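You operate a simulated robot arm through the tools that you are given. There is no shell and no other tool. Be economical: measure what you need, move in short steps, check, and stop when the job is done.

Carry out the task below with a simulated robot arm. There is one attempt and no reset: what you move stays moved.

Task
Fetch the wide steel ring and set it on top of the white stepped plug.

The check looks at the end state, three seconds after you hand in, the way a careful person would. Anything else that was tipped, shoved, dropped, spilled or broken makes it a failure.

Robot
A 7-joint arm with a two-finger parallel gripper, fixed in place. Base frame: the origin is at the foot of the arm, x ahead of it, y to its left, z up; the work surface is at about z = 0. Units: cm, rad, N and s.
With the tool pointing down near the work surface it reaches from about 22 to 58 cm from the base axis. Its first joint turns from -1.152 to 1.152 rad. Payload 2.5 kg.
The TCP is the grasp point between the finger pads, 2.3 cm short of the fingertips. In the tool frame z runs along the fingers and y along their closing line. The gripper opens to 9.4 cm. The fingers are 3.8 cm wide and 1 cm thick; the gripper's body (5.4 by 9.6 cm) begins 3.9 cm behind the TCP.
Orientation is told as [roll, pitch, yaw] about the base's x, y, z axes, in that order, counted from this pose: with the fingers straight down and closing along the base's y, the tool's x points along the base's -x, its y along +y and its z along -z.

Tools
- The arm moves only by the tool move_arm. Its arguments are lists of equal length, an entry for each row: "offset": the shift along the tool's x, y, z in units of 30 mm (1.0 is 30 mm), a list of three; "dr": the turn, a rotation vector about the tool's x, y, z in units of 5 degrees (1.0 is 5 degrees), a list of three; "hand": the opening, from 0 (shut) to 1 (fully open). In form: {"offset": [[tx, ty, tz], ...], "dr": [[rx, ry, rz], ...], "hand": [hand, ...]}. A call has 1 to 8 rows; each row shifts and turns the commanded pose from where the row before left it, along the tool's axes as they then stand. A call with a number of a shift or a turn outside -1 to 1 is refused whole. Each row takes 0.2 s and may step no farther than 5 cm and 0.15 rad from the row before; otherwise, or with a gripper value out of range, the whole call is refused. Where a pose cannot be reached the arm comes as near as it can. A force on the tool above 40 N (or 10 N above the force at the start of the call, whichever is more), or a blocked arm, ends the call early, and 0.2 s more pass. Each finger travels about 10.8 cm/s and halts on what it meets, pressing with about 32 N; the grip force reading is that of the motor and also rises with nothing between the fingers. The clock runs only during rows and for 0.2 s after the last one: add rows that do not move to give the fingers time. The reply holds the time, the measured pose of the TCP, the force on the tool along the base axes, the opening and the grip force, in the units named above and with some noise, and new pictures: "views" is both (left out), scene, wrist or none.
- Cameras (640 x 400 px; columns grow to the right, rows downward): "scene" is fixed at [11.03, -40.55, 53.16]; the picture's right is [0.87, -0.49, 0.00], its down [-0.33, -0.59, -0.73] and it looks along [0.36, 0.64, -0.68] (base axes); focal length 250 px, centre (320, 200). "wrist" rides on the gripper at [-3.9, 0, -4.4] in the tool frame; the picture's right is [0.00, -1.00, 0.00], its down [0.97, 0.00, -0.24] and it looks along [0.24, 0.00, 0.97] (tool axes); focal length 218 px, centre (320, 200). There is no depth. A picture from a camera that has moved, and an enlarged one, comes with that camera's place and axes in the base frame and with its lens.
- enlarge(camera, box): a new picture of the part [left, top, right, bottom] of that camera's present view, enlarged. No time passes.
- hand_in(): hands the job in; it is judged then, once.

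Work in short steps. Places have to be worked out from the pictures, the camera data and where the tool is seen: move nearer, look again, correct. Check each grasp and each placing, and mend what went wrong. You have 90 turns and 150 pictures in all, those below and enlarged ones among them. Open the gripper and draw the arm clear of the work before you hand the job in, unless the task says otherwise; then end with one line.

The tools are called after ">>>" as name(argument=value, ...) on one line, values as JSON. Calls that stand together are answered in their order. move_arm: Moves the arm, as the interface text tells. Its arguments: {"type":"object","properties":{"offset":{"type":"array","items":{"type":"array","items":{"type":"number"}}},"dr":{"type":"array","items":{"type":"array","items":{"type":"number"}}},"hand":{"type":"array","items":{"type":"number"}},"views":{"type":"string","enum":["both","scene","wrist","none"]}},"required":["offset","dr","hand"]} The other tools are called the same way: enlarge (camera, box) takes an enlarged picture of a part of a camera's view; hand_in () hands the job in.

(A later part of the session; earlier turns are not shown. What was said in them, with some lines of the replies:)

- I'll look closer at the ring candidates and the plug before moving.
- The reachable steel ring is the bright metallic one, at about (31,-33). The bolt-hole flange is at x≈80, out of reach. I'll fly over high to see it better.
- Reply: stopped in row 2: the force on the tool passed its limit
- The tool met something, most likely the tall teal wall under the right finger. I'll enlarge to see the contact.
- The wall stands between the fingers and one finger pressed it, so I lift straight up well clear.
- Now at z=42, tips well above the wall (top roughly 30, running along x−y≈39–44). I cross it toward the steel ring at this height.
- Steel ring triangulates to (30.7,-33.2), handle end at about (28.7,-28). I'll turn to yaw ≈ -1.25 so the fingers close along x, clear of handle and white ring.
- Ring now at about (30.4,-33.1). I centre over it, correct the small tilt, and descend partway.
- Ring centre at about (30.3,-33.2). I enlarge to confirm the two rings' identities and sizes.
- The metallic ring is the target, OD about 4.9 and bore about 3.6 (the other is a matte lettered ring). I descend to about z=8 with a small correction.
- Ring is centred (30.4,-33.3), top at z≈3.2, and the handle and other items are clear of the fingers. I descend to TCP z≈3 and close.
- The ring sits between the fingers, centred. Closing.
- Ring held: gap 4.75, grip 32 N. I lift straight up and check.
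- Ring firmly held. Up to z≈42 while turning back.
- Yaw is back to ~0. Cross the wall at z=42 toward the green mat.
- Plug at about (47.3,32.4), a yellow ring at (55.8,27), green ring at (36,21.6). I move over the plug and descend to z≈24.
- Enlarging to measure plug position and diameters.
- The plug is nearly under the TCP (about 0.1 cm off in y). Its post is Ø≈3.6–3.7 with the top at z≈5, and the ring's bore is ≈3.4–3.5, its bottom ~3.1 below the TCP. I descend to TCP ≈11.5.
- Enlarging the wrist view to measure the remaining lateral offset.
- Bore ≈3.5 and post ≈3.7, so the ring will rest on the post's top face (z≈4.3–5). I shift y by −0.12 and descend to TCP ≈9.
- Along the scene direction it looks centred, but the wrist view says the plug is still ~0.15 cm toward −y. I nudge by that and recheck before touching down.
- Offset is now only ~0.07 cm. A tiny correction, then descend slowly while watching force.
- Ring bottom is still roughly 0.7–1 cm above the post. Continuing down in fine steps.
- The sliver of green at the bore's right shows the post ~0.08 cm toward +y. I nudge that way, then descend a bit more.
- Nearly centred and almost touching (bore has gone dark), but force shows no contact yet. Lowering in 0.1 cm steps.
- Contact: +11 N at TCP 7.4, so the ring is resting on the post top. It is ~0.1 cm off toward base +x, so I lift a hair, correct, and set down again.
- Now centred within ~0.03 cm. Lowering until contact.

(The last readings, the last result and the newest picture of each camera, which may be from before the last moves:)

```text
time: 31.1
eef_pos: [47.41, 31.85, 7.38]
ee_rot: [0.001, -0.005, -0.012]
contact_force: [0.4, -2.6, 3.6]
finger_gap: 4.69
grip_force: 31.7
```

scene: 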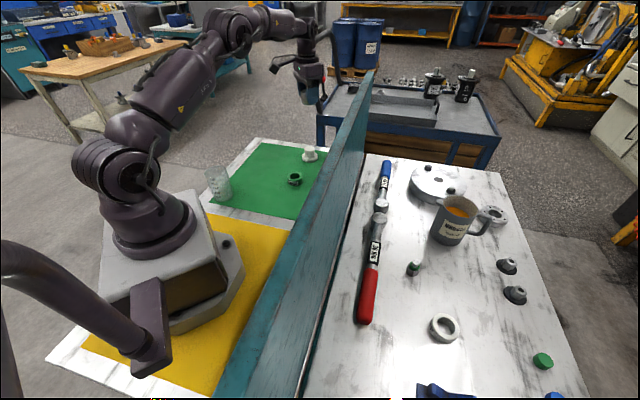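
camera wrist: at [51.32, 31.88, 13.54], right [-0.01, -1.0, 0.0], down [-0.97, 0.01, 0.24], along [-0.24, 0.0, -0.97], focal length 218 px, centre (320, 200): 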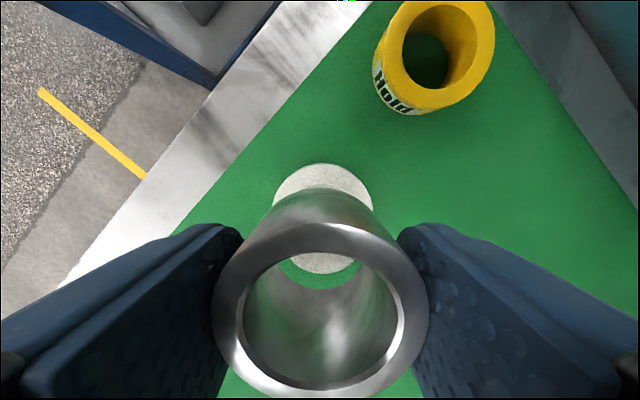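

Light contact (force went from −3 to +3.6 N). I open slowly.

>>> move_arm(offset=[[0, 0, 0], [0, 0, 0], [0, 0, 0], [0, 0, 0], [0, 0, 0]], dr=[[0, 0, 0], [0, 0, 0], [0, 0, 0], [0, 0, 0], [0, 0, 0]], hand=[0.5, 0.55, 0.62, 0.7, 0.75], views="both")

>>> enlarge(camera="scene", box=[294, 125, 326, 165])

```text
time: 32.3
eef_pos: [47.36, 31.78, 7.32]
ee_rot: [0.003, -0.005, -0.013]
contact_force: [-1.3, -0.5, -0.1]
finger_gap: 7.06
grip_force: 0.1
camera wrist: at [51.22, 31.8, 11.84], right [-0.01, -1.0, 0.0], down [-0.97, 0.01, 0.24], along [-0.24, 0.0, -0.97], focal length 218 px, centre (320, 200)
```

scene: 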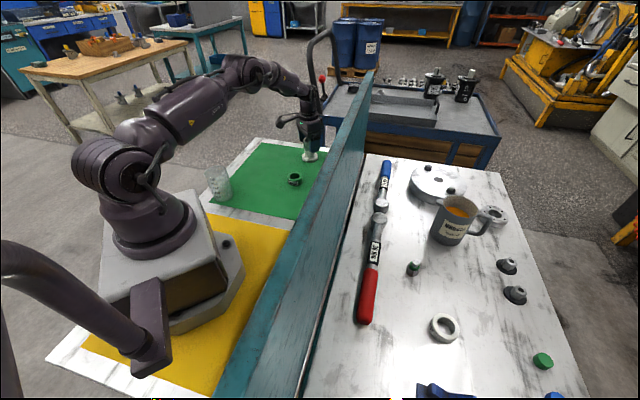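
wrist: 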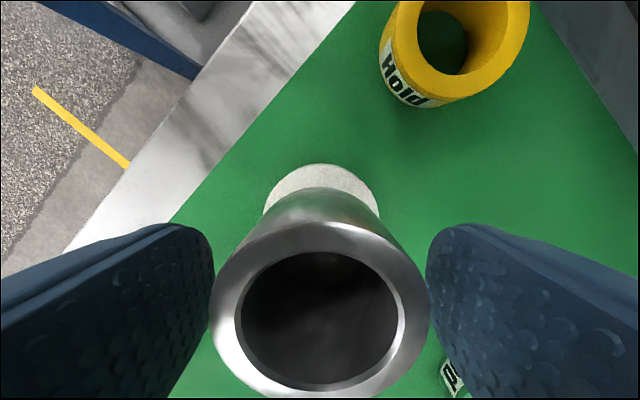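

```text
10.00 times, centred on (310, 145) of scene
camera zoom: at [11.03, -40.55, 53.16], right [0.87, -0.49, 0.0], down [-0.33, -0.59, -0.73], along [0.36, 0.64, -0.68], focal length 2504 px, centre (420, 750)
```

zoom: 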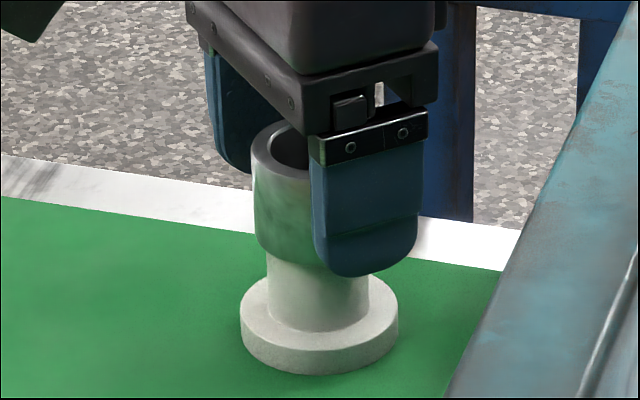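

The ring stands on the post, centred, with fingers clear. Opening fully and lifting straight up.

>>> move_arm(offset=[[0, 0, 0], [0, 0, -0.3], [0, 0, -0.6], [0, 0, -1], [0, 0, -1], [0, 0, -1], [0, 0, -1], [0, 0, 0]], dr=[[0, 0, 0], [0, 0, 0], [0, 0, 0], [0, 0, 0], [0, 0, 0], [0, 0, 0], [0, 0, 0], [0, 0, 0]], hand=[0.9, 0.9, 0.9, 0.9, 0.9, 0.9, 0.9, 0.9], views="both")

>>> enlarge(camera="scene", box=[278, 90, 342, 180])

```text
time: 34.1
eef_pos: [47.6, 31.9, 22.01]
ee_rot: [0.002, -0.004, -0.011]
contact_force: [0.6, -0.2, -0.6]
finger_gap: 8.45
grip_force: 0.0
camera wrist: at [51.35, 31.78, 26.58], right [-0.01, -1.0, 0.0], down [-0.97, 0.01, 0.24], along [-0.24, 0.0, -0.97], focal length 218 px, centre (320, 200)
```

scene: 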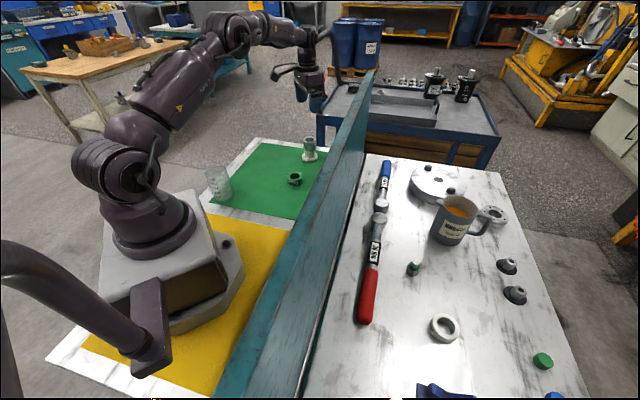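
wrist: 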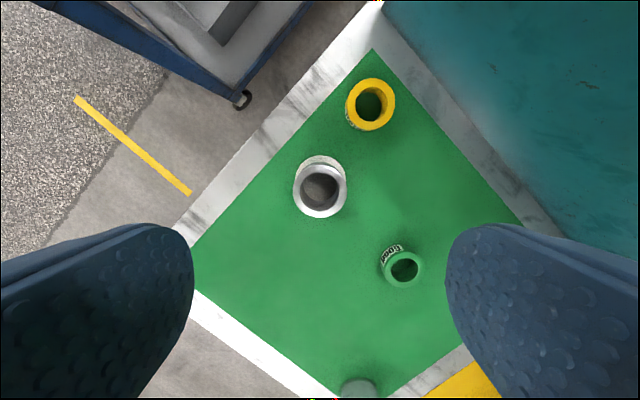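

```text
4.44 times, centred on (310, 135) of scene
camera zoom: at [11.03, -40.55, 53.16], right [0.87, -0.49, 0.0], down [-0.33, -0.59, -0.73], along [0.36, 0.64, -0.68], focal length 1113 px, centre (364, 489)
```

zoom: 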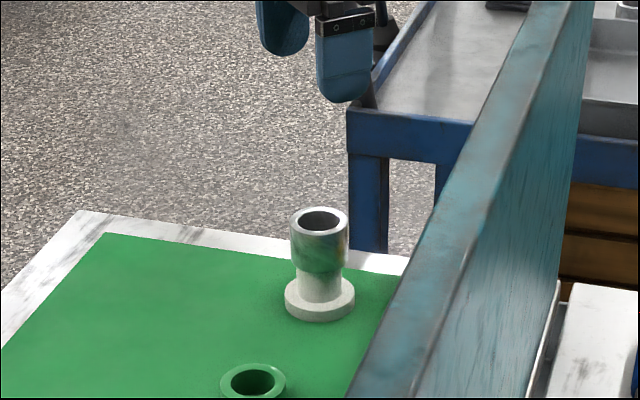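

The ring sits upright and centred on the plug's post, nothing else has moved, and the arm is clear. Handing in.

>>> hand_in()

```text
The job is handed in.
```

The wide steel ring is standing upright and centred on the white stepped plug, and the gripper is open and clear. The only unplanned contact was early on: a finger lightly touched the teal wall, and nothing looked moved afterwards.
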